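You operate a simulated robot arm through the tools that you are given. There is no shell and no other tool. Be economical: measure what you need, move in short steps, check, and stop when the job is done.

Carry out the task below with a simulated robot arm. There is one attempt and no reset: what you move stays moved.

Task
Put things in order on the top of the check bench. At the end: the yellow pin from the top of the check bench stands where the gold large brass weight stood; the blue relay from the top of the check bench is in the grey parts bin; the silver spring from the top of the check bench stands where the yellow pin stood; the gold large brass weight stands on top of the white tin; the grey bearing block from the top of the check bench stands on top of the green roll; whatever was shut is shut again. Leave all else as you found it, and nothing knocked over.
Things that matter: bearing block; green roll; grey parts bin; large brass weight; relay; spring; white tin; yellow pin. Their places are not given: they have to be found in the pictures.

The check looks at the end state, three seconds after you hand in, the way a careful person would. Anything else that was tipped, shoved, dropped, spilled or broken makes it a failure.

Robot
A 7-joint arm with a two-finger parallel gripper, fixed in place. Base frame: the origin is at the foot of the arm, x ahead of it, y to its left, z up; the work surface is at about z = 0. Units: mm, rad, N and s.
With the tool pointing down near the work surface it reaches from about 220 to 580 mm from the base axis. Its first joint turns from -1.152 to 1.152 rad. Payload 2.5 kg.
The TCP is the grasp point between the finger pads, 23 mm short of the fingertips. In the tool frame z runs along the fingers and y along their closing line. Largest opening 94 mm; finger width 38, thickness 10; the body of the gripper, 54 by 96 mm, starts 39 mm behind the TCP.
Orientation is that of the tool frame in the base frame, as a unit quaternion [x, y, z, w]. With the fingers straight down and closing along the base's y, the tool's x points along the base's -x, its y along +y and its z along -z.

Tools
- The arm moves only by the tool play_rows. Its argument "rows" is text: rows parted by semicolons, each of 7 numbers parted by spaces: the closure in counts, from 0 (fully open) to 255 (shut), then the shift along the tool's x, y, z in mm, then the turn, a rotation vector about the tool's x, y, z in rad. In form: gripper dx dy dz rx ry rz; .... A call has 1 to 12 rows; each row shifts and turns the commanded pose from where the row before left it, along the tool's axes as they then stand. A row lasts 0.2 s, in which the tool goes at most 50 mm and 0.15 rad; a call with a longer step from one row to the next is refused whole, and so is a gripper value outside its range. A pose out of reach is approached as far as the arm can. The call stops where the force on the tool passes 40 N (or 10 N more than at its start, if that is more) or the arm is blocked; 0.2 s more then pass. The fingers move at their own pace (about 108 mm/s each) and stop on an object; they squeeze with about 32 N. The grip force told is the motor's: it shows also when the fingers shut on nothing. Time passes only in rows, and 0.2 s behind the last, so rows that do not move let the fingers close. It gives the time, the measured TCP pose, the force on the tool (base axes), the opening and the grip force at its end, in the units of the frame above (readings bear some noise), with the torque about the TCP (base axes, N m) and any sound that the robot's microphone picked up.
- Cameras (640 x 400 px; columns grow to the right, rows downward): "scene" is fixed at [113.6, -408.7, 532.4]; the picture's right is [0.84, -0.55, 0.00], its down [-0.37, -0.56, -0.74] and it looks along [0.40, 0.62, -0.67] (base axes); focal length 214 px, centre (320, 200). "wrist" rides on the gripper at [86, 16, -75] in the tool frame; the picture's right is [-0.18, 0.98, 0.00], its down [-0.58, -0.11, -0.81] and it looks along [-0.79, -0.15, 0.59] (tool axes); focal length 243 px, centre (320, 200).
- get_image(camera): a new picture of that camera. The clock stands still meanwhile.
- point_at(camera, pixels): for up to 12 pixels [column, row] of the newest picture of that camera ("zoom" is the newest enlarged one), the place [x, y, z] in the base frame of the surface seen there, good to about 2 mm. The clock stands still meanwhile.
- zoom(camera, box): a new picture of the part [left, top, right, bottom] of that camera's present view, enlarged. The clock stands still meanwhile.
- close_job(): hands the job in; it is judged then, once.

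Go step by step. Measure first, check grasps and placings, and put right what went wrong. The budget is 80 turns and 34 pictures, counting those below and the enlarged ones. Unless the task says otherwise, let go and move clear before handing in.

The tools are called as name(argument=value, ...) on one line, values as JSON. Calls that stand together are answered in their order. play_rows: Moves the arm, as the interface text tells. Its arguments: {"type":"object","properties":{"rows":{"type":"string"}},"required":["rows"]} The other tools are called the same way: get_image (camera) takes a picture; point_at (camera, pixels) gives the place of the surface under pixels of a picture; zoom (camera, box) takes an enlarged picture of a part of a camera's view; close_job () hands the job in.

At the start:

```text
time_s: 0.0
eef_pos: [324.7, -49.2, 325.1]
ee_rot: [0.0, 1.0, 0.0, 0.0]
wrist_force: [-0.5, -0.7, 0.2]
torque: [0.0, 0.01, 0.0]
gripper_width: 93.9
gripper_force: 0.1
```

scene: 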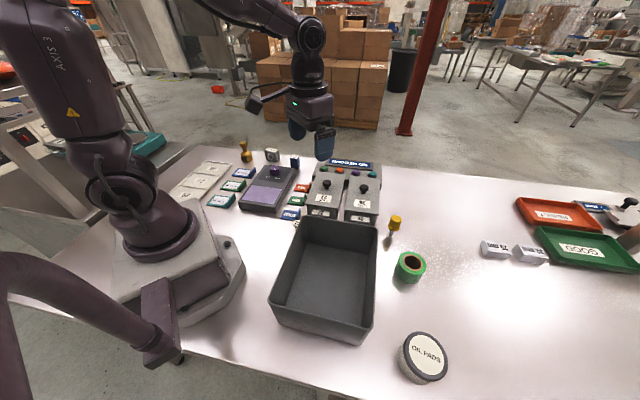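
wrist: 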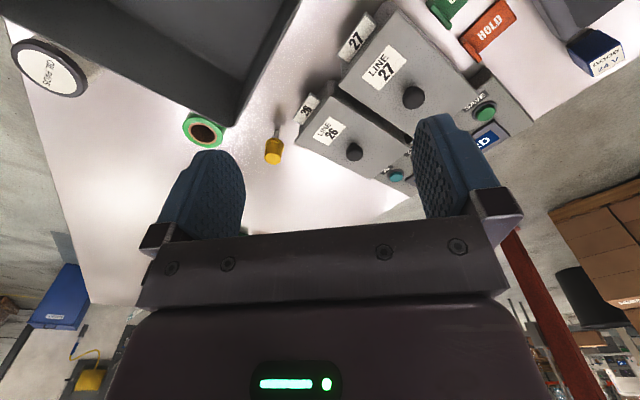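

The scene shows a bin at (325,280), green roll (410,266), yellow pin (395,223) and a gold weight near (245,150); I zoom in on the busy areas.

zoom(camera="scene", box=[170, 130, 330, 230])

zoom(camera="scene", box=[280, 150, 440, 250])

zoom(camera="scene", box=[460, 180, 640, 292])

```text
4.00 times, centred on (250, 180) of scene
```

zoom: 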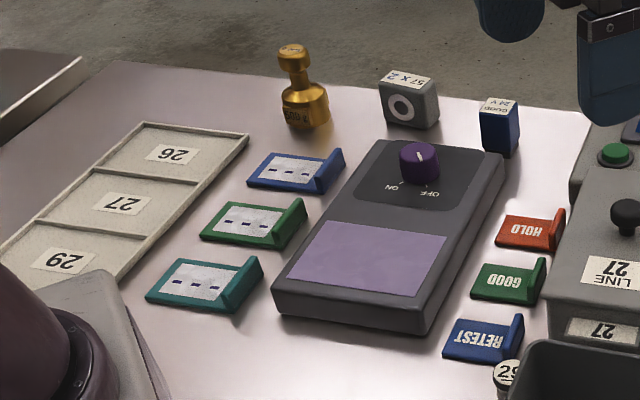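

```text
4.00 times, centred on (360, 200) of scene
```

zoom: 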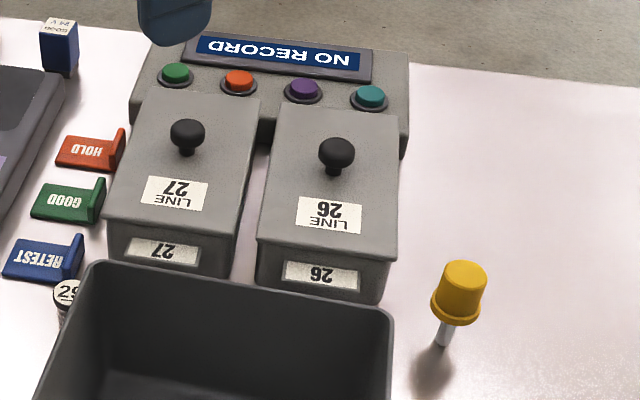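

```text
3.56 times, centred on (550, 236) of scene
```

zoom: 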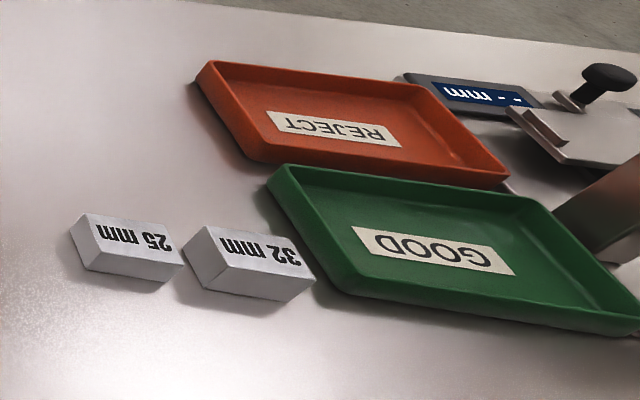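

The bearing block ("57 X 2"), relay (blue), weight and pin are seen; the spring may be the "29" thing by (297,224). I measure these points.

get_image(camera="scene")

point_at(camera="scene", pixels=[[243, 142], [246, 160], [271, 151], [274, 160], [295, 158], [295, 166], [396, 219], [390, 235], [410, 262], [426, 352], [297, 223], [325, 290]])

point_at(camera="scene", pixels=[[295, 220], [377, 228], [274, 303], [362, 344], [327, 183], [364, 188], [275, 175], [303, 187], [301, 200], [290, 214], [400, 355], [398, 268]])

zoom(camera="scene", box=[272, 200, 312, 240])

```text
28 pictures are left
```

scene: 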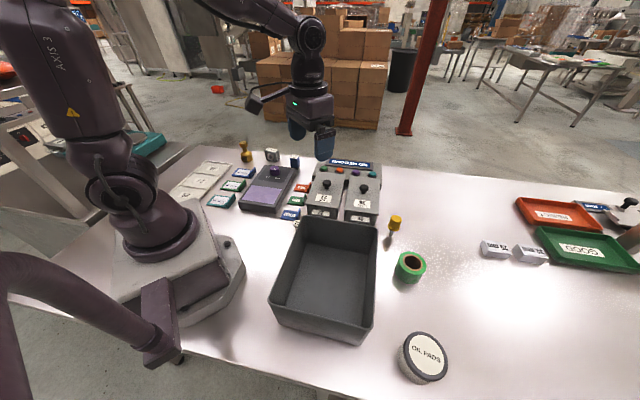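

```text
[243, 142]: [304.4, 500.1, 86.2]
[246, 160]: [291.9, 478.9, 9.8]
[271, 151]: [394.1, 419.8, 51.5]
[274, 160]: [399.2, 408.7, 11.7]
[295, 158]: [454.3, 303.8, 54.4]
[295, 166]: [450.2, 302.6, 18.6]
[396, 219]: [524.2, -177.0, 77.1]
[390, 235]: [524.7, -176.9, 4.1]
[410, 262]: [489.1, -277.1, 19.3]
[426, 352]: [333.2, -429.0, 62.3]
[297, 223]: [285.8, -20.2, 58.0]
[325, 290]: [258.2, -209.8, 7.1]
```

```text
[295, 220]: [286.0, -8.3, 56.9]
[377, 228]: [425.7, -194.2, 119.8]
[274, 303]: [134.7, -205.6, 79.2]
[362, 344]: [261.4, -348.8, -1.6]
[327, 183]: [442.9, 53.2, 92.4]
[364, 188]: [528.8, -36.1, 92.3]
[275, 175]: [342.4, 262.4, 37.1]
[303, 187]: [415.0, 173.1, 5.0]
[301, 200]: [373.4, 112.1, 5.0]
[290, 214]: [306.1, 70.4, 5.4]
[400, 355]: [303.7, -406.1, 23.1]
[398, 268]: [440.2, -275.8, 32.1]
```

```text
10.00 times, centred on (292, 220) of scene
```

zoom: 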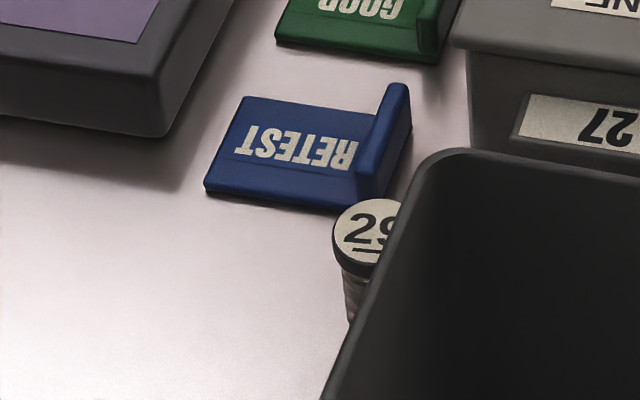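

The "29"-capped coil at about (290,-15,58) is probably the spring, part-hidden by the bin. I move back and tilt to look at it with the wrist camera.

play_rows(rows="0 40 0 0 0 0 0; 0 35 0 0 0 0 0; 0 0 0 0 0 0.15 0; 0 0 0 0 0 0.15 0; 0 0 0 0 0 0.1 0; 0 0 0 0 0 0 0")

get_image(camera="wrist")

```text
time_s: 1.4
eef_pos: [249.8, -50.9, 325.9]
ee_rot: [0.0, 0.98, 0.0, -0.2]
wrist_force: [-0.8, -0.4, -0.6]
torque: [0.0, 0.02, -0.02]
gripper_width: 93.8
gripper_force: 0.2
```

```text
26 pictures are left
```

wrist: 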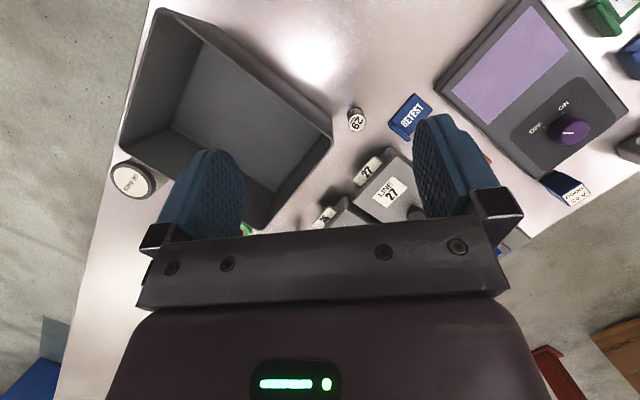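

zoom(camera="wrist", box=[320, 80, 400, 150])

point_at(camera="wrist", pixels=[[357, 123], [355, 109], [347, 120], [366, 121], [332, 135], [160, 10], [122, 145], [270, 228], [402, 118], [300, 100], [200, 110], [320, 90]])

```text
5.71 times, centred on (360, 115) of wrist
```

zoom: 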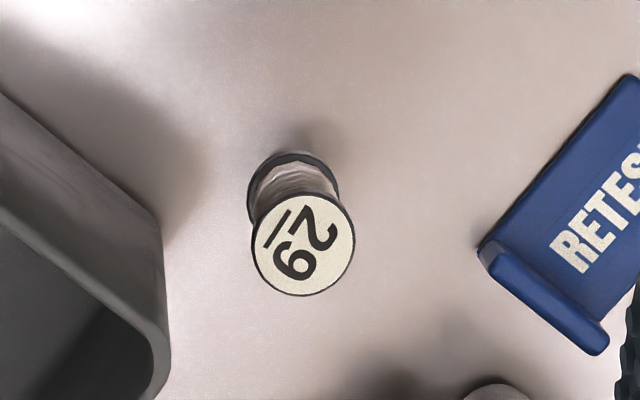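

```text
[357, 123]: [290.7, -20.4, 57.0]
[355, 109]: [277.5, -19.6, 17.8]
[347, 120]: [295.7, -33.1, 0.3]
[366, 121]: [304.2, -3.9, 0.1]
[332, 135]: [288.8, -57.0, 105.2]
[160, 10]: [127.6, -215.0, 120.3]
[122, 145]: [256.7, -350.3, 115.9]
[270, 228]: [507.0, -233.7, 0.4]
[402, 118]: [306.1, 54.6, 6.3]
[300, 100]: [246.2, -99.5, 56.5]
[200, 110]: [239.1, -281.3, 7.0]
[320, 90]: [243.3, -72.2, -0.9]
```

The spring stands at (290,-20), ~26 mm across and 57 tall; the bin rim is at z≈120. I now swing over to look at the weight, bearing block and relay.

play_rows(rows="0 0 0 0 0 -0.15 0; 0 0 0 0 0 -0.15 0; 0 0 0 0 0 -0.1 0; 0 0 47 0 0 0 0; 0 0 47 0 0 0 0; 0 0 47 0 0 0 0; 0 0 47 0 0 0 0; 0 0 47 0 0 0 0; 0 0 47 0 0 0 0; 0 0 47 0 0 0 0; 0 0 47 0 0 0 0")

play_rows(rows="0 0 0 0 0 0 -0.15; 0 0 0 0 0 0 -0.15; 0 0 0 0 0 0 -0.15; 0 0 0 0 0 0 -0.15; 0 0 0 0 0 0 -0.15; 0 0 0 0 0 0 -0.15; 0 0 0 0 0 0 0")

get_image(camera="wrist")

```text
time_s: 3.8
eef_pos: [249.3, 325.8, 327.7]
ee_rot: [0.0, 1.0, 0.0, -0.001]
wrist_force: [0.3, -0.8, 0.2]
torque: [0.01, 0.04, 0.01]
gripper_width: 94.0
gripper_force: 0.0
```

```text
time_s: 5.4
eef_pos: [249.2, 326.8, 326.4]
ee_rot: [-0.436, 0.9, 0.0, 0.001]
wrist_force: [0.3, 0.2, 0.4]
torque: [0.02, 0.02, -0.03]
gripper_width: 93.9
gripper_force: 0.0
```

```text
24 pictures are left
```

wrist: 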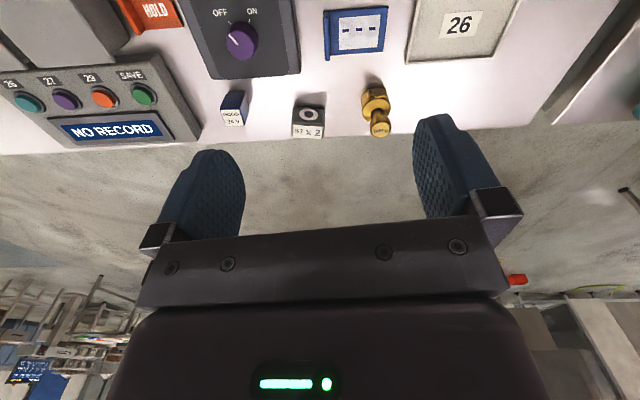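

zoom(camera="wrist", box=[200, 60, 424, 200])

point_at(camera="zoom", pixels=[[512, 195], [505, 80], [465, 110], [550, 120], [502, 130], [310, 210], [285, 195], [335, 200], [310, 165], [95, 165], [70, 145], [118, 145]])

```text
2.86 times, centred on (312, 130) of wrist
```

zoom: 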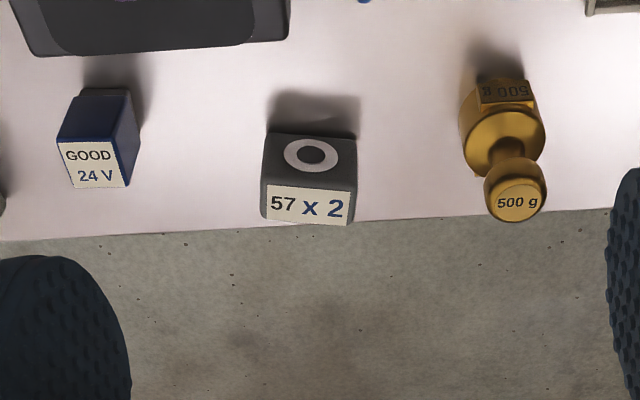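

```text
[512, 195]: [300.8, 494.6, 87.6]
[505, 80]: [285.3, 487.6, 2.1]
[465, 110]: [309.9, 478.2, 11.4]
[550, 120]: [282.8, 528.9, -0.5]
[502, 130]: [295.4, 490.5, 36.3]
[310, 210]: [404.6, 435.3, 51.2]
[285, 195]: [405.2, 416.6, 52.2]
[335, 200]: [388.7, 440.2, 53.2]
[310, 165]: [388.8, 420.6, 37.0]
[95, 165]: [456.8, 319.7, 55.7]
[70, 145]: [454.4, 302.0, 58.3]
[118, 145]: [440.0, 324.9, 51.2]
```

Weight axis is near (301,495), top 88 with a knob; block near (395,425) top 52, relay near (450,312) top 55. I go above the weight and check reach.

play_rows(rows="0 -41 16 0 0 0 -0.12; 0 -41 10.5 0 0 0 0; 0 -41 10.5 0 0 0 0; 0 -41 10.5 0 0 0 0; 0 0 0 48 0 0 0; 0 0 0 48 0 0 0; 0 0 0 48 0 0 0; 0 0 0 40 0 0 0; 0 0 0 0 0 0 0")

get_image(camera="wrist")

```text
time_s: 7.4
eef_pos: [301.0, 490.6, 139.2]
ee_rot: [-0.488, 0.873, 0.001, 0.0]
wrist_force: [-0.5, -0.4, 0.2]
torque: [0.01, 0.01, 0.04]
gripper_width: 94.2
gripper_force: 0.1
```

```text
22 pictures are left
```

wrist: 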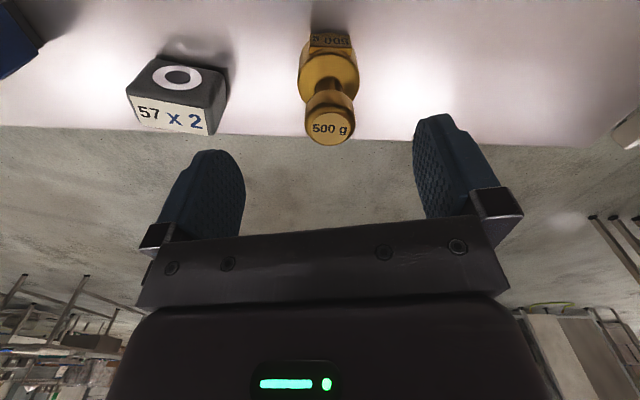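

The weight is well seen; I measure its top and sides before descending.

point_at(camera="wrist", pixels=[[330, 128], [308, 126], [352, 128], [330, 142], [330, 113], [300, 75], [357, 78], [330, 60], [160, 112], [132, 95], [221, 110], [190, 130]])

```text
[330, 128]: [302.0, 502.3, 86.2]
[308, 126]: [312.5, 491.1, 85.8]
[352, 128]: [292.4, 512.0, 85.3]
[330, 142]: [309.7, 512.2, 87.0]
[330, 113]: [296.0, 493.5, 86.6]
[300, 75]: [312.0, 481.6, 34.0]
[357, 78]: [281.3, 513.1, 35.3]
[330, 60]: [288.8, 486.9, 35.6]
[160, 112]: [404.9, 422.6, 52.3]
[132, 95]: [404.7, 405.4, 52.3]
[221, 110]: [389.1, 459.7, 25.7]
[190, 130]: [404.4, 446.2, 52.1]
```

Knob top centre is (302,502,86). I shift to it and go down to z≈75, slowly, then close.

play_rows(rows="0 -10.2 5 0 0 0 0; 0 0 0 25 0 0 0; 0 0 0 25 0 0 0; 0 0 0 14 0 0 0; 0 0 0 0 0 0 0")

get_image(camera="wrist")

```text
time_s: 8.6
eef_pos: [301.1, 500.7, 77.6]
ee_rot: [-0.487, 0.873, 0.0, 0.001]
wrist_force: [0.5, -0.1, 1.0]
torque: [-0.01, 0.01, 0.02]
gripper_width: 94.0
gripper_force: 0.1
```

```text
21 pictures are left
```

wrist: 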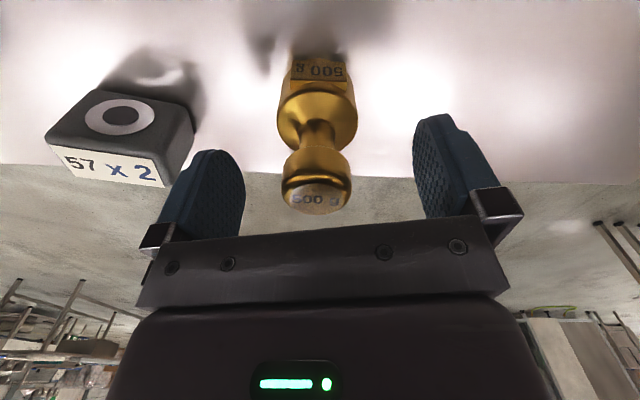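

The knob sits centred between the pads, TCP at z 77.6. I close.

play_rows(rows="120 0 0 0 0 0 0; 200 0 0 0 0 0 0; 255 0 0 0 0 0 0; 255 0 0 0 0 0 0; 255 0 0 0 0 0 0")

```text
time_s: 9.8
eef_pos: [302.3, 501.9, 78.5]
ee_rot: [-0.488, 0.873, 0.0, 0.0]
wrist_force: [2.0, -0.1, 1.1]
torque: [-0.03, -0.05, -0.01]
gripper_width: 32.8
gripper_force: 32.0
```

It holds at 32.8 mm with 32 N. I lift and pull inwards, checking that it's held.

play_rows(rows="255 0 0 -15 0 0 0; 255 0 0 -30 0 0 0; 255 0 0 -45 0 0 0; 255 0 0 -45 0 0 0; 255 0 0 -45 0 0 0; 255 0 0 -40 0 0 0; 255 30 0 0 0 0 0; 255 45 0 0 0 0 0; 255 45 0 0 0 0 0; 255 45 0 0 0 0 0; 255 23 0 0 0 0 0; 255 0 0 0 0 0 0")

get_image(camera="wrist")

```text
time_s: 12.4
eef_pos: [201.2, 337.7, 296.1]
ee_rot: [-0.488, 0.873, 0.0, 0.0]
wrist_force: [-0.6, -0.5, -4.8]
torque: [0.0, 0.0, -0.02]
gripper_width: 32.8
gripper_force: 31.9
out of reach, approached as far as the arm can: row 6
```

```text
20 pictures are left
```

wrist: 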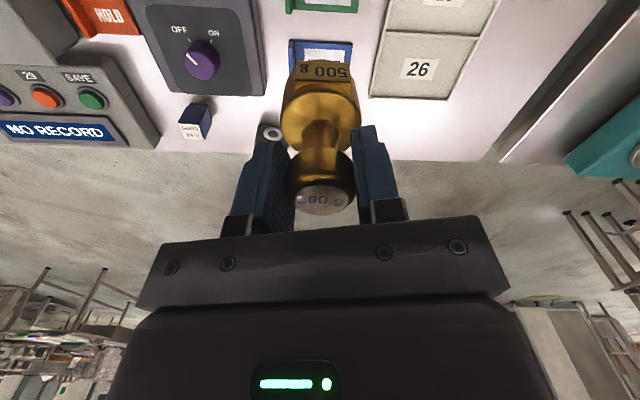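

Held (4.8 N load). I swing in an arc to the tin side.

play_rows(rows="255 1.5 -24 0 0 0 0.06; 255 2.8 -47 0 0 0 0.12; 255 2.8 -47 0 0 0 0.12; 255 2.8 -47 0 0 0 0.12; 255 2.8 -47 0 0 0 0.12; 255 2.8 -47 0 0 0 0.12; 255 2.8 -47 0 0 0 0.12; 255 2.8 -47 0 0 0 0.12; 255 2.8 -47 0 0 0 0.12; 255 2.8 -47 0 0 0 0.12")

play_rows(rows="255 2.8 -47 0 0 0 0.12; 255 2.8 -47 0 0 0 0.12; 255 2.8 -47 0 0 0 0.12; 255 2.8 -47 0 0 0 0.12; 255 2.8 -47 0 0 0 0.12; 255 1.5 -24 0 0 0 0.06; 255 0 0 0 0 0 0")

get_image(camera="wrist")

```text
time_s: 14.6
eef_pos: [386.9, -43.8, 296.5]
ee_rot: [0.061, 0.998, 0.001, 0.0]
wrist_force: [-1.1, 0.2, -4.0]
torque: [-0.01, 0.0, 0.02]
gripper_width: 32.7
gripper_force: 32.1
```

```text
time_s: 16.2
eef_pos: [275.0, -272.9, 297.4]
ee_rot: [0.381, 0.925, 0.0, 0.0]
wrist_force: [-0.8, 0.5, -5.1]
torque: [-0.01, 0.04, -0.02]
gripper_width: 32.6
gripper_force: 32.0
```

```text
19 pictures are left
```

wrist: 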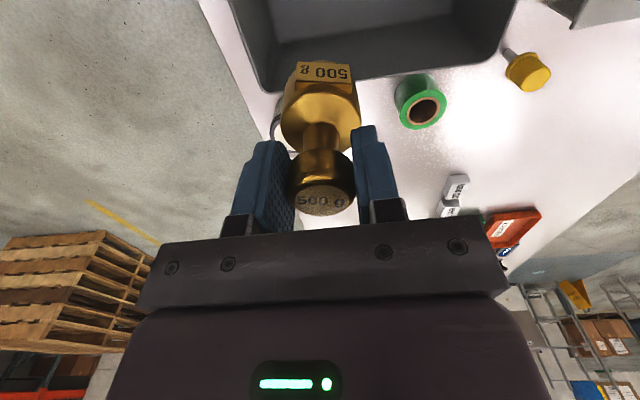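

The tin hides behind the weight here, so I measure the tin top from the scene camera.

zoom(camera="scene", box=[370, 230, 530, 400])

```text
2.35 times, centred on (450, 315) of scene
```

zoom: 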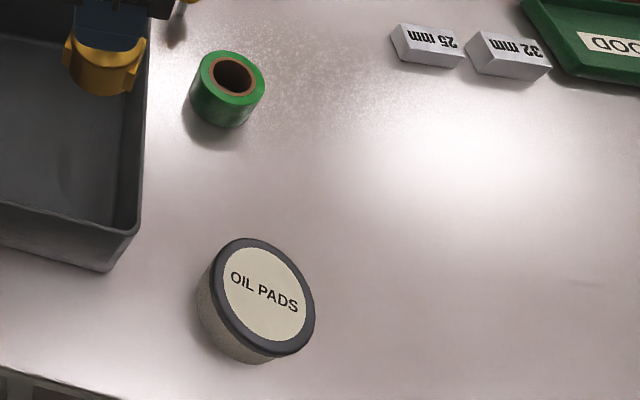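

point_at(camera="zoom", pixels=[[264, 293], [265, 250], [264, 339], [225, 275], [303, 310], [300, 280], [228, 310], [233, 76], [228, 53], [205, 66], [262, 82], [235, 100]])

```text
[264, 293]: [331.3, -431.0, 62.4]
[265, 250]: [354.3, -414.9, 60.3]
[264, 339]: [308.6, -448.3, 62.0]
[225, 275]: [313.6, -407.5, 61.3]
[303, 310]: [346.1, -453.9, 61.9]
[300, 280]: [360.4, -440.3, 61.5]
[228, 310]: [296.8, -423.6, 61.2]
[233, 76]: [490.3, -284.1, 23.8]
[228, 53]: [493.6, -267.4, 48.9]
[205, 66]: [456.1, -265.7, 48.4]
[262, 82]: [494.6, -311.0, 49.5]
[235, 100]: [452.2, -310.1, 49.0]
```

Tin centre (330,-431.5), top 61.5; roll centre (474,-288.5), top 49. I move over the tin and down to about 25 mm above.

play_rows(rows="255 -37.6 -18.5 0 0 0 0; 255 -37.7 -18.5 0 0 0 0; 255 -37.7 -18.5 0 0 0 0; 255 -37.6 -18.6 0 0 0 0; 255 0 0 44 0 0 0; 255 0 0 44 0 0 0; 255 0 0 42 0 0 0; 255 0 0 0 0 0 0")

zoom(camera="scene", box=[340, 240, 500, 400])

```text
time_s: 18.0
eef_pos: [329.3, -432.3, 167.9]
ee_rot: [0.381, 0.925, 0.0, 0.0]
wrist_force: [-0.3, -0.5, -5.9]
torque: [0.02, 0.0, 0.01]
gripper_width: 32.5
gripper_force: 32.3
```

```text
2.50 times, centred on (420, 320) of scene
```

zoom: 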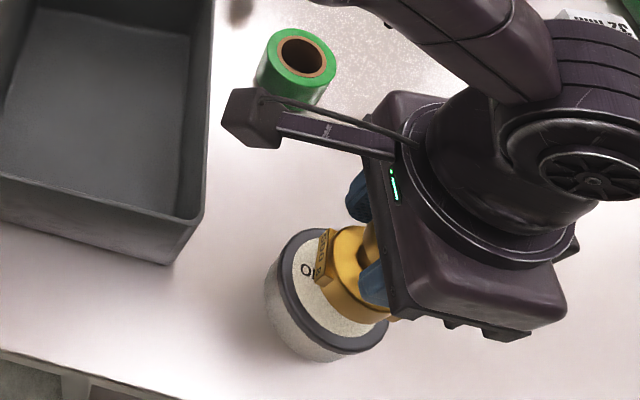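

Aligned over the tin. I lower by 20, then small steps watching the force.

play_rows(rows="255 0 0 12 0 0 0; 255 0 0 10 0 0 0; 255 0 0 2 0 0 0; 255 0 0 0 0 0 0")

```text
time_s: 19.0
eef_pos: [327.9, -431.5, 143.4]
ee_rot: [0.381, 0.924, 0.0, -0.001]
wrist_force: [0.3, 0.3, -5.4]
torque: [0.01, 0.03, -0.01]
gripper_width: 32.5
gripper_force: 32.1
```

play_rows(rows="255 0 0 1.5 0 0 0; 255 0 0 1.5 0 0 0; 255 0 0 0 0 0 0")

```text
time_s: 19.8
eef_pos: [328.4, -432.0, 140.5]
ee_rot: [0.381, 0.925, 0.0, 0.0]
wrist_force: [0.2, -0.7, -5.2]
torque: [0.01, 0.0, -0.03]
gripper_width: 32.6
gripper_force: 32.2
```

play_rows(rows="255 0 0 1 0 0 0; 255 0 0 1 0 0 0; 255 0 0 0 0 0 0")

```text
time_s: 20.6
eef_pos: [328.7, -433.3, 140.2]
ee_rot: [0.381, 0.924, 0.0, 0.0]
wrist_force: [-0.2, 2.7, 3.2]
torque: [0.12, 0.0, 0.04]
gripper_width: 32.7
gripper_force: 32.3
```

Contact: vertical force went from -5 to +3 N. I release and rise.

play_rows(rows="150 0 0 -0.5 0 0 0; 110 0 0 0 0 0 0; 60 0 0 0 0 0 0; 0 0 0 0 0 0 0; 0 0 0 -30 0 0 0; 0 0 0 -45 0 0 0; 0 0 0 -45 0 0 0; 0 40 0 -25 0 0 0; 0 0 0 0 0 0 0")

get_image(camera="wrist")

```text
time_s: 22.6
eef_pos: [301.5, -401.8, 280.5]
ee_rot: [0.38, 0.925, 0.0, 0.0]
wrist_force: [-0.2, 0.1, -0.7]
torque: [0.0, -0.02, 0.0]
gripper_width: 94.1
gripper_force: 0.1
```

```text
16 pictures are left
```

wrist: 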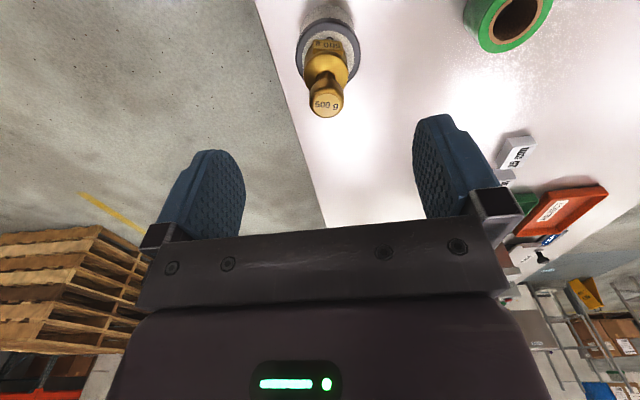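

The weight stands on the tin at (330,60). I now move above the yellow pin, turned radially, a bit short of it for a view.

play_rows(rows="60 0 45.4 0 0 0 0; 60 0 45.4 0 0 0 0; 60 0 45.4 0 0 0 0; 60 0 45.4 0 0 0 0; 60 0 45.4 0 0 0 0; 60 0 45.4 0 0 0 0; 60 0 45.4 0 0 0 -0.15; 60 0 0 0 0 0 -0.15; 60 0 0 0 0 0 -0.15; 60 20 0 45 0 0 0; 60 20 0 45 0 0 0; 60 0 0 0 0 0 0")

get_image(camera="wrist")

```text
time_s: 25.2
eef_pos: [486.9, -162.6, 190.0]
ee_rot: [0.164, 0.986, 0.0, 0.0]
wrist_force: [0.6, 0.1, 0.2]
torque: [-0.05, -0.03, 0.01]
gripper_width: 72.0
gripper_force: 0.1
```

```text
15 pictures are left
```

wrist: 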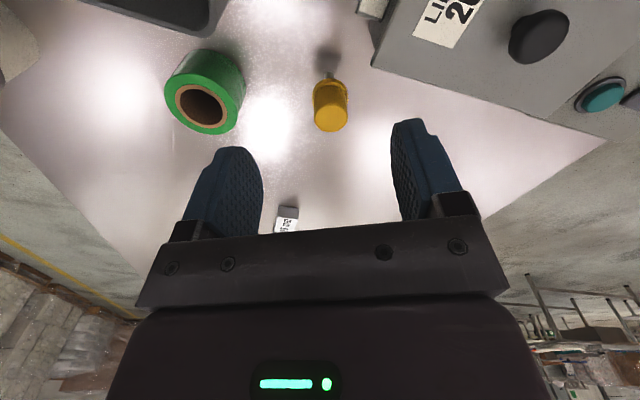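

point_at(camera="wrist", pixels=[[330, 121], [316, 120], [346, 120], [330, 130], [330, 108], [314, 95], [347, 95], [328, 75], [202, 108], [176, 105], [232, 108], [375, 66]])

```text
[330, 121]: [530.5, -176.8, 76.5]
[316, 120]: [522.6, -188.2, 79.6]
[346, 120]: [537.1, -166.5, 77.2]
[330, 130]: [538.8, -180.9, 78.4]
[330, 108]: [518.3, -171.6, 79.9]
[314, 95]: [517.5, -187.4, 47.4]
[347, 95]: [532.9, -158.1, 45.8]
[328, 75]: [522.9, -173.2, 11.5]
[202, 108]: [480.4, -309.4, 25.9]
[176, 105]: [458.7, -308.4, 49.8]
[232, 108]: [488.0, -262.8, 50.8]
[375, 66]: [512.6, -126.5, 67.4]
```

Pin head centre is (528.5,-176.5), top 78, ~26 across; the LINE 26 box edge is at y≈-126. I go in with a 50 mm opening to z 70 and close.

play_rows(rows="119 -43.9 0.3 0 0 0 0; 119 0 0 45 0 0 0; 119 0 0 40 0 0 0; 119 0 0 25 0 0 0; 119 0 0 10 0 0 0; 119 0 0 0 0 0 0")

get_image(camera="wrist")

```text
time_s: 26.6
eef_pos: [527.0, -180.6, 71.9]
ee_rot: [0.165, 0.986, 0.001, -0.001]
wrist_force: [-0.1, 0.7, 0.6]
torque: [0.0, 0.0, 0.0]
gripper_width: 49.8
gripper_force: 0.1
```

```text
14 pictures are left
```

wrist: 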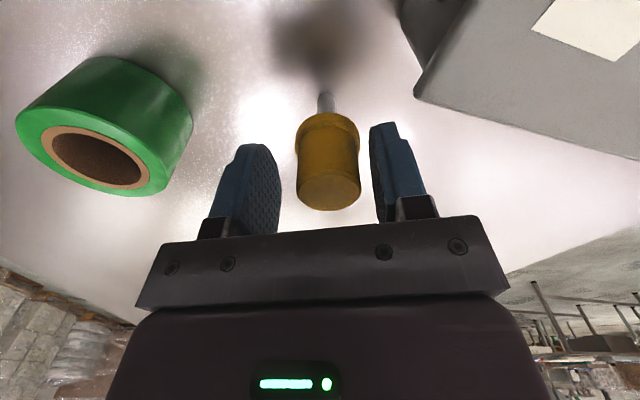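

The pin is a few mm to the right of the middle (col 328 vs 320), so I shift +3 and close gently.

play_rows(rows="119 0 3 0 0 0 0; 150 0 0 0 0 0 0; 180 0 0 0 0 0 0; 220 0 0 0 0 0 0; 255 0 0 0 0 0 0; 255 0 0 0 0 0 0")

```text
time_s: 28.0
eef_pos: [528.5, -176.9, 71.8]
ee_rot: [0.165, 0.986, 0.0, 0.0]
wrist_force: [0.6, 0.0, -1.4]
torque: [-0.01, -0.03, 0.01]
gripper_width: 29.6
gripper_force: 32.1
```

Gripped at z 71.8. I lift, pull in, and swing to the weight's former place.

play_rows(rows="255 0 0 -10 0 0 0; 255 0 0 -30 0 0 0; 255 0 0 -45 0 0 0; 255 0 0 -45 0 0 0; 255 30 0 -30 0 0 0; 255 35 0 -30 0 0 0; 255 45 0 0 0 0 0; 255 47 0 0 0 0 0; 255 0 0 0 0 0 0")

play_rows(rows="255 1.5 24 0 0 0 -0.06; 255 2.8 47 0 0 0 -0.12; 255 2.8 47 0 0 0 -0.12; 255 2.8 47 0 0 0 -0.12; 255 2.8 47 0 0 0 -0.12; 255 2.8 47 0 0 0 -0.12; 255 2.8 47 0 0 0 -0.12; 255 2.8 47 0 0 0 -0.12; 255 2.8 47 0 0 0 -0.12; 255 2.8 47 0 0 0 -0.12; 255 2.8 47 0 0 0 -0.12; 255 2.5 38 0 0 0 -0.095")

get_image(camera="wrist")

```text
time_s: 30.0
eef_pos: [380.3, -123.5, 262.9]
ee_rot: [0.165, 0.986, 0.0, 0.002]
wrist_force: [-0.5, -0.5, -1.4]
torque: [0.0, 0.0, -0.01]
gripper_width: 29.4
gripper_force: 32.3
```

```text
time_s: 32.6
eef_pos: [209.1, 339.3, 264.1]
ee_rot: [-0.49, 0.872, 0.0, -0.001]
wrist_force: [0.1, 0.7, -1.3]
torque: [0.04, 0.02, -0.01]
gripper_width: 29.5
gripper_force: 32.0
```

```text
13 pictures are left
```

wrist: 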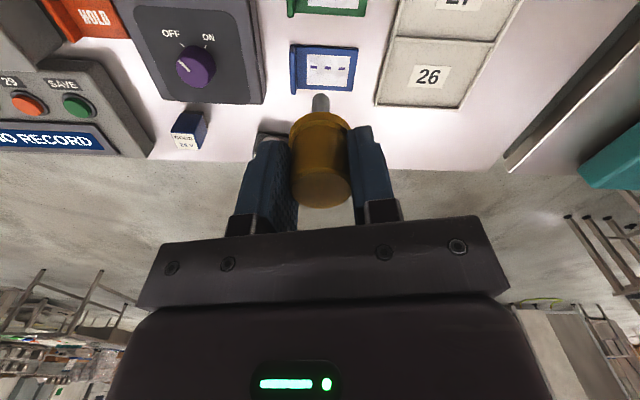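

Pin is upright in the grip. I move over (302,502) and descend to about z 85.

play_rows(rows="255 -46.8 1.3 0 0 0 0; 255 -46.8 1.3 0 0 0 0; 255 -46.8 1.3 0 0 0 0; 255 -46.8 1.4 0 0 0 0; 255 0 0 45 0 0 0; 255 0 0 45 0 0 0; 255 0 0 45 0 0 0; 255 0 0 30 0 0 0; 255 0 0 12 0 0 0; 255 0 0 0 0 0 0")

```text
time_s: 34.8
eef_pos: [303.9, 500.7, 87.4]
ee_rot: [-0.491, 0.871, 0.0, 0.0]
wrist_force: [0.1, -0.2, -0.9]
torque: [-0.01, 0.01, 0.02]
gripper_width: 29.5
gripper_force: 31.8
```

Near place at z 87. I descend in small steps until touch.

play_rows(rows="255 0 1.5 8 0 0 0; 255 0 0 5 0 0 0; 255 0 0 1 0 0 0; 255 0 0 0 0 0 0")

play_rows(rows="255 0 0 1 0 0 0; 255 0 0 0 0 0 0")

```text
time_s: 35.8
eef_pos: [304.8, 502.7, 74.5]
ee_rot: [-0.489, 0.872, 0.001, 0.002]
wrist_force: [-0.8, -3.8, 20.8]
torque: [-0.18, 0.11, -0.06]
gripper_width: 29.3
gripper_force: 32.2
```

```text
time_s: 36.4
eef_pos: [303.8, 503.1, 74.4]
ee_rot: [-0.49, 0.872, 0.002, 0.003]
wrist_force: [1.2, 1.3, 22.9]
torque: [0.17, -0.08, -0.03]
gripper_width: 29.2
gripper_force: 32.0
```

Touched already with 22 N; I back up a bit to unload before releasing.

play_rows(rows="255 0 0 -1.5 0 0 0; 255 0 0 0 0 0 0")

```text
time_s: 37.0
eef_pos: [304.1, 503.6, 74.5]
ee_rot: [-0.49, 0.872, 0.0, 0.0]
wrist_force: [4.2, 4.3, 14.9]
torque: [0.41, -0.28, -0.02]
gripper_width: 29.6
gripper_force: 32.1
```

play_rows(rows="255 0 0 -1 0 0 0; 255 0 0 -0.5 0 0 0; 255 0 0 0 0 0 0")

get_image(camera="wrist")

```text
time_s: 37.8
eef_pos: [303.0, 501.0, 74.3]
ee_rot: [-0.49, 0.872, -0.001, -0.002]
wrist_force: [0.6, 1.0, 5.2]
torque: [0.12, -0.08, 0.02]
gripper_width: 29.3
gripper_force: 32.4
```

```text
12 pictures are left
```

wrist: 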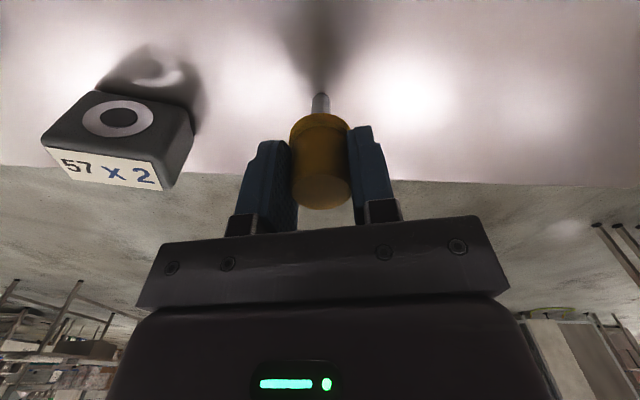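

Nearly unloaded (5 N). I ease off slightly more, then open slowly.

play_rows(rows="255 0 0 -0.5 0 0 0; 190 0 0 0 0 0 0; 172 0 0 0 0 0 0; 160 0 0 0 0 0 0; 140 0 0 0 0 0 0; 100 0 0 0 0 0 0; 60 0 0 0 0 0 0; 60 0 0 -20 0 0 0; 60 0 0 -40 0 0 0; 60 0 0 -45 0 0 0; 0 0 0 0 0 0 0")

get_image(camera="wrist")

```text
time_s: 40.2
eef_pos: [301.5, 503.1, 181.6]
ee_rot: [-0.49, 0.871, 0.0, 0.0]
wrist_force: [0.5, 0.2, 0.3]
torque: [0.0, 0.05, 0.0]
gripper_width: 94.0
gripper_force: 0.1
```

```text
11 pictures are left
```

wrist: 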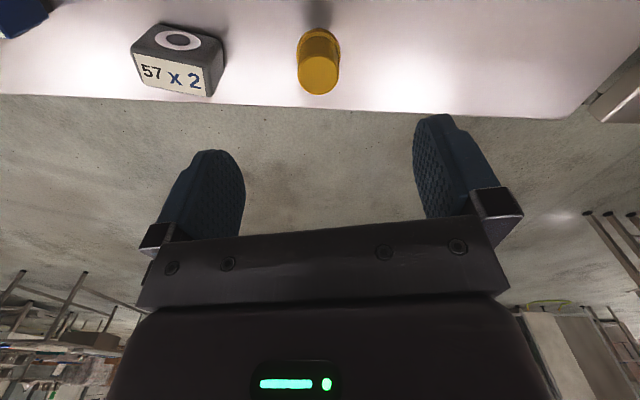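

The pin stands at the weight's old place. Next the bearing block: I measure its corners.

point_at(camera="wrist", pixels=[[138, 82], [133, 57], [206, 94], [203, 69], [170, 75], [219, 72], [222, 42], [155, 26], [176, 40], [318, 80]])

```text
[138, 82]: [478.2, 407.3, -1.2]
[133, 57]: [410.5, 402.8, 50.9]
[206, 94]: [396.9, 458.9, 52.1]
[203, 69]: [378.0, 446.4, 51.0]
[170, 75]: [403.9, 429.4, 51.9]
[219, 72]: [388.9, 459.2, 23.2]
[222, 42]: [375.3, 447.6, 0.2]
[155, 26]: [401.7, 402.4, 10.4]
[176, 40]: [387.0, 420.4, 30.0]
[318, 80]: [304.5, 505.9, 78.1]
```

Block top centre ≈(404,431), long side 54 mm along 127°. I go over it, turning 0.384 so the fingers close along the long side.

play_rows(rows="0 4.3 -41 0 0 0 0; 0 4.3 -41 0 0 0 0; 0 4.2 -41 0 0 0 0; 0 0 0 0 0 0 0.13; 0 0 0 0 0 0 0.13; 0 0 0 0 0 0 0.124; 0 0 0 40 0 0 0; 0 0 0 40 0 0 0; 0 0 0 0 0 0 0")

get_image(camera="wrist")

point_at(camera="wrist", pixels=[[280, 175], [360, 175], [320, 160], [320, 190], [320, 175], [285, 190], [355, 190], [285, 160], [355, 160]])

```text
time_s: 42.2
eef_pos: [401.7, 428.0, 97.8]
ee_rot: [-0.315, 0.949, 0.0, 0.0]
wrist_force: [-0.2, 0.2, -0.2]
torque: [-0.03, 0.01, 0.03]
gripper_width: 94.0
gripper_force: 0.1
```

```text
10 pictures are left
```

wrist: 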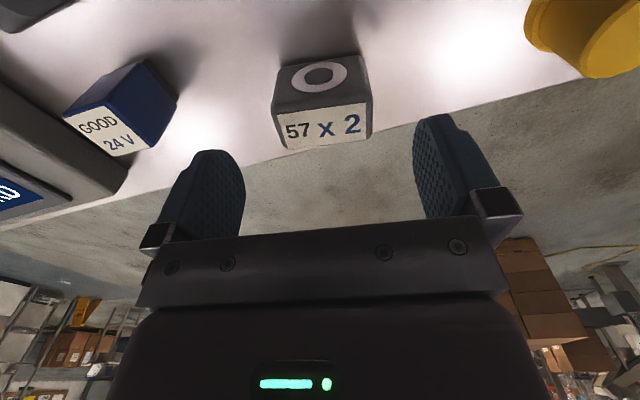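

```text
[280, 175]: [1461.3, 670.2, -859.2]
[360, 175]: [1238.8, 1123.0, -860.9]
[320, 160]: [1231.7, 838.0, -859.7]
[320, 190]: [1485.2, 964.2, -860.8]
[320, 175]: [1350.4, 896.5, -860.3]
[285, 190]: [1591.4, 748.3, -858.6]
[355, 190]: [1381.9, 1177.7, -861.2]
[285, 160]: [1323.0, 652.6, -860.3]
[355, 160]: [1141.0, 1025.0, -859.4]
```

Block is in view at (320,128); I measure its top corners, and the relay's too.

point_at(camera="wrist", pixels=[[277, 119], [364, 107], [284, 146], [370, 135], [323, 128], [66, 117], [135, 103], [97, 154], [148, 143], [107, 130], [150, 63], [175, 100]])

```text
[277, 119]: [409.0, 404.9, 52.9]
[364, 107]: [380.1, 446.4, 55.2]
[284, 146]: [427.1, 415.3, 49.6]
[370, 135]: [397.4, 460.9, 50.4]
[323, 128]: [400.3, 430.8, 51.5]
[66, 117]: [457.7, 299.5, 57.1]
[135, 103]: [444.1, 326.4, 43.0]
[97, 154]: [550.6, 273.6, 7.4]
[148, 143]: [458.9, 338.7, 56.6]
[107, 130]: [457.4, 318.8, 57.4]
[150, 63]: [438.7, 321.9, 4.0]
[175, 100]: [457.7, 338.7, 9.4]
```

Block centre (403.4,432), well aligned. I shift 2–3 mm and descend to z≈53, then close.

play_rows(rows="0 -2 2.2 10 0 0 0; 0 0 0 20 0 0 0; 0 0 0 14 0 0 0; 0 0 0 0 0 0 0")

play_rows(rows="60 0 0 0 0 0 0; 100 0 0 0 0 0 0; 140 0 0 0 0 0 0; 200 0 0 0 0 0 0; 255 0 0 0 0 0 0; 255 0 0 0 0 0 0")

```text
time_s: 43.2
eef_pos: [401.1, 431.2, 53.6]
ee_rot: [-0.314, 0.949, 0.0, 0.0]
wrist_force: [-1.0, -0.6, -0.4]
torque: [-0.03, 0.01, -0.02]
gripper_width: 93.7
gripper_force: 0.1
```

```text
time_s: 44.6
eef_pos: [401.0, 430.6, 54.3]
ee_rot: [-0.315, 0.949, -0.001, 0.0]
wrist_force: [-1.1, 0.4, -0.7]
torque: [0.0, -0.04, 0.04]
gripper_width: 59.7
gripper_force: 32.0
```

Gripped. I lift and pull in, then swing towards the roll.

play_rows(rows="255 0 0 -15 0 0 0; 255 0 0 -40 0 0 0; 255 0 0 -45 0 0 0; 255 36 0 -30 0 0 0; 255 36 0 -30 0 0 0; 255 36 0 -30 0 0 0; 255 36 0 -30 0 0 0; 255 36 0 -30 0 0 0; 255 0 0 0 0 0 0")

play_rows(rows="255 -5 -23 0 0 0 0.06; 255 -9.6 -46.6 0 0 0 0.115; 255 -9.6 -46.6 0 0 0 0.115; 255 -9.6 -46.6 0 0 0 0.115; 255 -9.6 -46.6 0 0 0 0.115; 255 -9.6 -46.6 0 0 0 0.115; 255 -9.6 -46.6 0 0 0 0.115; 255 -9.6 -46.6 0 0 0 0.115; 255 -9.6 -46.6 0 0 0 0.115; 255 -9.6 -46.6 0 0 0 0.115; 255 -9.6 -46.6 0 0 0 0.115; 255 -9.6 -46.6 0 0 0 0.115")

play_rows(rows="255 -5 -23 0 0 0 0.06; 255 0 0 0 0 0 0")

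get_image(camera="wrist")

```text
time_s: 46.6
eef_pos: [257.4, 322.6, 306.7]
ee_rot: [-0.314, 0.949, 0.0, 0.0]
wrist_force: [0.2, -0.3, -3.1]
torque: [0.0, 0.01, 0.04]
gripper_width: 59.9
gripper_force: 32.5
```

```text
time_s: 49.2
eef_pos: [374.1, -168.8, 304.5]
ee_rot: [0.336, 0.942, -0.001, -0.001]
wrist_force: [-0.4, 0.6, -2.6]
torque: [-0.01, 0.0, -0.06]
gripper_width: 59.7
gripper_force: 31.5
```

```text
time_s: 49.8
eef_pos: [365.3, -191.0, 304.7]
ee_rot: [0.364, 0.931, 0.0, 0.0]
wrist_force: [-0.3, 0.2, -3.3]
torque: [0.01, -0.01, -0.03]
gripper_width: 59.7
gripper_force: 31.8
```

```text
9 pictures are left
```

wrist: 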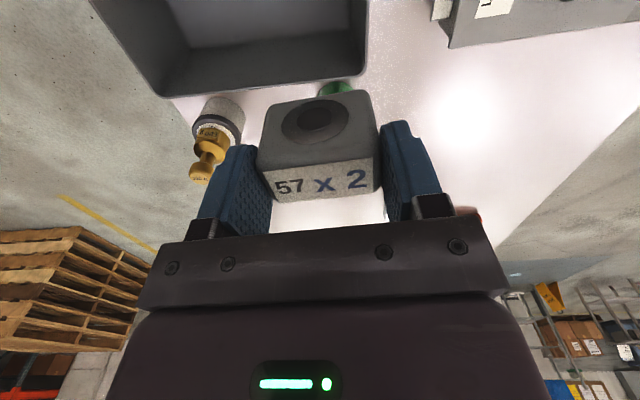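

Block held well. I move over the roll and lower to z≈125 (block bottom ~20 mm above the roll).

play_rows(rows="255 -47.7 0.9 0 0 0 0; 255 -47.7 0.9 0 0 0 0; 255 -47.6 0.9 0 0 0 0; 255 0 0 45 0 0 0; 255 0 0 45 0 0 0; 255 0 0 45 0 0 0; 255 0 0 43 0 0 0; 255 0 0 0 0 0 0")

zoom(camera="scene", box=[350, 200, 470, 320])

```text
time_s: 51.6
eef_pos: [472.3, -285.6, 125.8]
ee_rot: [0.364, 0.931, 0.0, 0.0]
wrist_force: [1.0, 1.4, -3.3]
torque: [0.01, 0.01, 0.02]
gripper_width: 59.7
gripper_force: 32.0
```

```text
3.33 times, centred on (410, 260) of scene
```

zoom: 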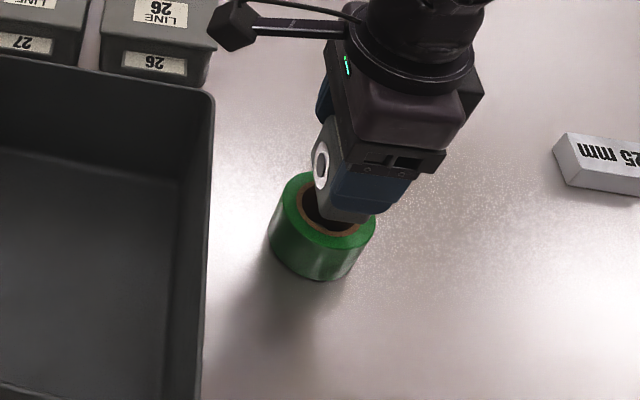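

Looks aligned. I lower 20 mm then creep.

play_rows(rows="255 0 0 12 0 0 0; 255 0 0 6 0 0 0; 255 0 0 1.5 0 0 0; 255 0 0 0 0 0 0")

play_rows(rows="255 0 0 1 0 0 0; 255 0 0 0 0 0 0")

```text
time_s: 52.6
eef_pos: [473.6, -287.1, 107.7]
ee_rot: [0.365, 0.931, 0.0, -0.001]
wrist_force: [0.1, -0.3, -2.8]
torque: [0.01, -0.02, 0.0]
gripper_width: 59.8
gripper_force: 31.8
```

```text
time_s: 53.2
eef_pos: [472.4, -287.4, 106.0]
ee_rot: [0.364, 0.931, 0.0, -0.001]
wrist_force: [0.3, -0.6, -3.6]
torque: [0.02, -0.01, 0.0]
gripper_width: 59.9
gripper_force: 32.3
```

play_rows(rows="255 0 0 1 0 0 0; 255 0 0 0 0 0 0")

play_rows(rows="255 0 0 0.7 0 0 0; 255 0 0 0 0 0 0")

```text
time_s: 53.8
eef_pos: [472.7, -287.6, 106.0]
ee_rot: [0.364, 0.931, -0.001, -0.001]
wrist_force: [-0.5, 0.2, -3.5]
torque: [0.02, 0.01, -0.02]
gripper_width: 59.7
gripper_force: 32.1
```

```text
time_s: 54.4
eef_pos: [472.1, -287.3, 105.2]
ee_rot: [0.363, 0.932, 0.0, 0.0]
wrist_force: [-0.4, 0.0, -2.7]
torque: [0.02, 0.01, -0.01]
gripper_width: 59.8
gripper_force: 32.2
```

play_rows(rows="255 0 0 0.8 0 0 0; 255 0 0 0 0 0 0")

play_rows(rows="255 0 0 0.7 0 0 0; 255 0 0 0 0 0 0")

```text
time_s: 55.0
eef_pos: [473.1, -287.6, 104.2]
ee_rot: [0.364, 0.931, 0.0, 0.0]
wrist_force: [1.1, -0.1, -2.6]
torque: [-0.01, 0.01, 0.0]
gripper_width: 59.7
gripper_force: 31.9
```

```text
time_s: 55.6
eef_pos: [472.4, -287.6, 104.5]
ee_rot: [0.364, 0.932, 0.0, 0.0]
wrist_force: [-1.2, 0.4, -2.2]
torque: [-0.01, 0.0, 0.04]
gripper_width: 59.7
gripper_force: 31.8
```

play_rows(rows="255 0 0 0.8 0 0 0; 255 0 0 0 0 0 0")

play_rows(rows="255 0 0 0.7 0 0 0; 255 0 0 0 0 0 0")

```text
time_s: 56.2
eef_pos: [472.1, -287.5, 103.6]
ee_rot: [0.364, 0.932, 0.0, 0.001]
wrist_force: [-1.5, 1.4, 3.9]
torque: [0.1, 0.08, 0.01]
gripper_width: 59.9
gripper_force: 31.9
```

```text
time_s: 56.8
eef_pos: [472.0, -286.8, 103.5]
ee_rot: [0.364, 0.931, 0.0, 0.001]
wrist_force: [-3.1, 3.4, 11.1]
torque: [0.13, 0.24, 0.0]
gripper_width: 60.0
gripper_force: 32.3
```

Contact at z 103.5. I unload slightly, release and rise.

play_rows(rows="255 0 0 -0.9 0 0 0; 110 0 0 0 0 0 0; 85 0 0 0 0 0 0; 60 0 0 0 0 0 0; 0 0 0 0 0 0 0; 0 0 0 -20 0 0 0; 0 0 0 -40 0 0 0; 0 0 0 -45 0 0 0; 0 40 0 -25 0 0 0; 0 0 0 0 0 0 0")

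get_image(camera="wrist")

```text
time_s: 59.0
eef_pos: [442.7, -260.4, 233.2]
ee_rot: [0.364, 0.931, 0.001, 0.0]
wrist_force: [-0.4, 0.5, 0.1]
torque: [0.0, 0.03, 0.01]
gripper_width: 93.8
gripper_force: 0.1
```

```text
7 pictures are left
```

wrist: 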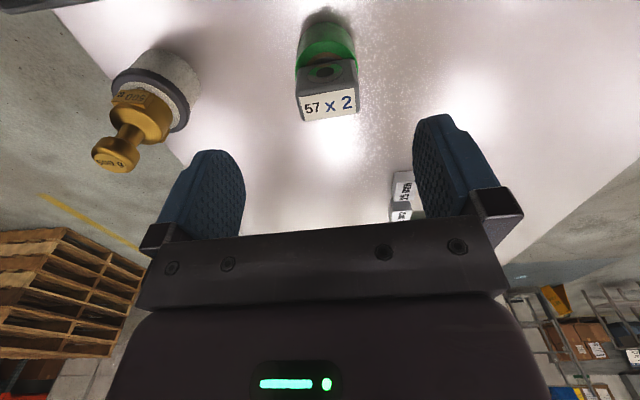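

The block sits squarely on the roll. Now the spring: I go above it, turned so the fingers close along x and the camera is on the +y side.

play_rows(rows="60 46.4 12.8 0 0 0 0; 60 46.4 12.8 0 0 0 0; 60 46.4 12.8 0 0 0 0; 60 46.4 12.8 0 0 0 0; 60 46.5 12.8 0 0 0 0; 60 46.5 12.9 0 0 0 0; 60 0 0 0 0 0 0.1375; 60 0 0 0 0 0 0.1375; 60 0 0 0 0 0 0.1375; 60 0 0 0 0 0 0.1375; 60 0 0 0 0 0 0.1375; 60 0 0 0 0 0 0.1375")

play_rows(rows="119 0 0 40 0 0 0; 119 0 0 30 0 0 0; 119 0 0 0 0 0 0")

get_image(camera="wrist")

```text
time_s: 61.6
eef_pos: [291.0, -14.8, 233.3]
ee_rot: [0.708, 0.706, 0.0, 0.001]
wrist_force: [-0.7, -0.8, -0.2]
torque: [-0.02, -0.02, -0.01]
gripper_width: 71.9
gripper_force: 0.1
```

```text
time_s: 62.4
eef_pos: [291.7, -13.2, 163.3]
ee_rot: [0.707, 0.707, -0.001, 0.0]
wrist_force: [-1.4, 0.3, 1.2]
torque: [0.02, -0.01, 0.03]
gripper_width: 50.1
gripper_force: 0.0
```

```text
6 pictures are left
```

wrist: 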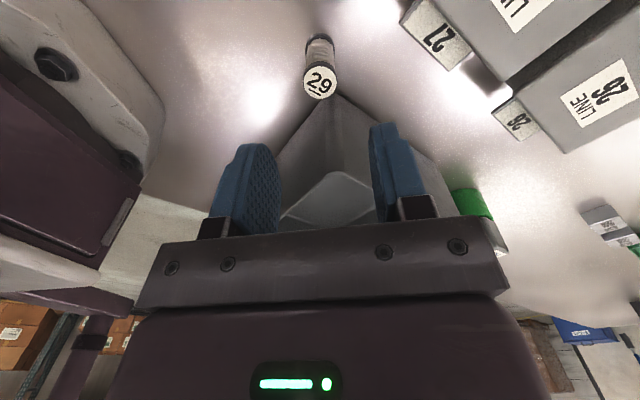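

point_at(camera="wrist", pixels=[[320, 82], [306, 80], [334, 80], [320, 94], [320, 70], [320, 175], [330, 102], [320, 60], [318, 120], [335, 120], [440, 35], [500, 40]])

```text
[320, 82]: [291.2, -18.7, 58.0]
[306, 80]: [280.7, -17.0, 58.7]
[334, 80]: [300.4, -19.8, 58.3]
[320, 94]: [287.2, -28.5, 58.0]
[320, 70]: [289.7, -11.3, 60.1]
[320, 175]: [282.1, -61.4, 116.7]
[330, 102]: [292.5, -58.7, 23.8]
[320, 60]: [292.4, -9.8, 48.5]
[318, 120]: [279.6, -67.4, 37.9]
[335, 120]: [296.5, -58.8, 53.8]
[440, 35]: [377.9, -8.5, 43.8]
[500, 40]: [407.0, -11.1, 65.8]
```

Spring centre (290.3,-19.7), bin wall at y≈-58. I shift slightly and descend to z≈47, then close.

play_rows(rows="119 -3 -0.5 40 0 0 0; 119 0 0 40 0 0 0; 119 0 0 25 0 0 0; 119 0 0 11 0 0 0; 119 0 0 0 0 0 0")

play_rows(rows="150 0 0 0 0 0 0; 180 0 0 0 0 0 0; 220 0 0 0 0 0 0; 255 0 0 0 0 0 0; 255 0 0 0 0 0 0")

```text
time_s: 63.2
eef_pos: [291.5, -16.7, 74.4]
ee_rot: [0.708, 0.706, 0.002, 0.001]
wrist_force: [-8.9, 0.5, 31.8]
torque: [-1.46, -0.37, -0.42]
gripper_width: 50.2
gripper_force: 0.0
stopped in row 3: the force on the tool passed its limit at 160 N (the readings are from after the stop); the commanded pose is now the measured one
```

```text
time_s: 63.6
eef_pos: [289.7, -17.3, 74.1]
ee_rot: [0.708, 0.706, 0.003, 0.001]
wrist_force: [-4.2, -1.8, 12.4]
torque: [-0.42, -0.15, -0.18]
gripper_width: 27.9
gripper_force: 0.1
stopped in row 2: the force on the tool passed its limit at 48 N (the readings are from after the stop); the commanded pose is now the measured one
```

Descent was stopped at z 74: the torque puts the contact ~46 mm toward -y, so the gripper body touched the bin rim. I open, rise a little and look.

play_rows(rows="119 0 0 0 0 0 0; 119 0 0 0 0 0 0; 119 0 0 -15 0 0 0; 119 0 0 -40 0 0 0; 119 0 0 -30 0 0 0; 119 0 0 0 0 0 0")

get_image(camera="wrist")

point_at(camera="wrist", pixels=[[320, 82], [306, 80], [334, 80], [320, 94], [320, 70], [320, 175], [330, 102], [320, 60], [318, 120], [335, 120], [290, 210], [345, 205]])

```text
time_s: 65.0
eef_pos: [291.3, -17.6, 157.5]
ee_rot: [0.708, 0.706, 0.003, 0.002]
wrist_force: [0.2, 0.0, 0.1]
torque: [0.0, 0.03, -0.01]
gripper_width: 50.0
gripper_force: 0.0
```

```text
5 pictures are left
```

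wrist: 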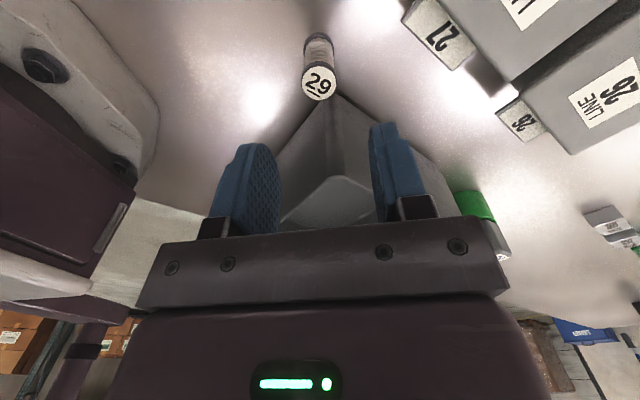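

```text
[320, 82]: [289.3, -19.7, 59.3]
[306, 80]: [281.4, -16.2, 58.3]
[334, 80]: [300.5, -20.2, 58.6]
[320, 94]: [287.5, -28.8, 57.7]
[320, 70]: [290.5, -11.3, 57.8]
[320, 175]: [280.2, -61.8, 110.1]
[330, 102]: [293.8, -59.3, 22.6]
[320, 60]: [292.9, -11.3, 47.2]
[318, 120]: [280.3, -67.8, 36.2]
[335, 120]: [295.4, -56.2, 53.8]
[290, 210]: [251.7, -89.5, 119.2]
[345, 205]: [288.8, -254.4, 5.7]
```

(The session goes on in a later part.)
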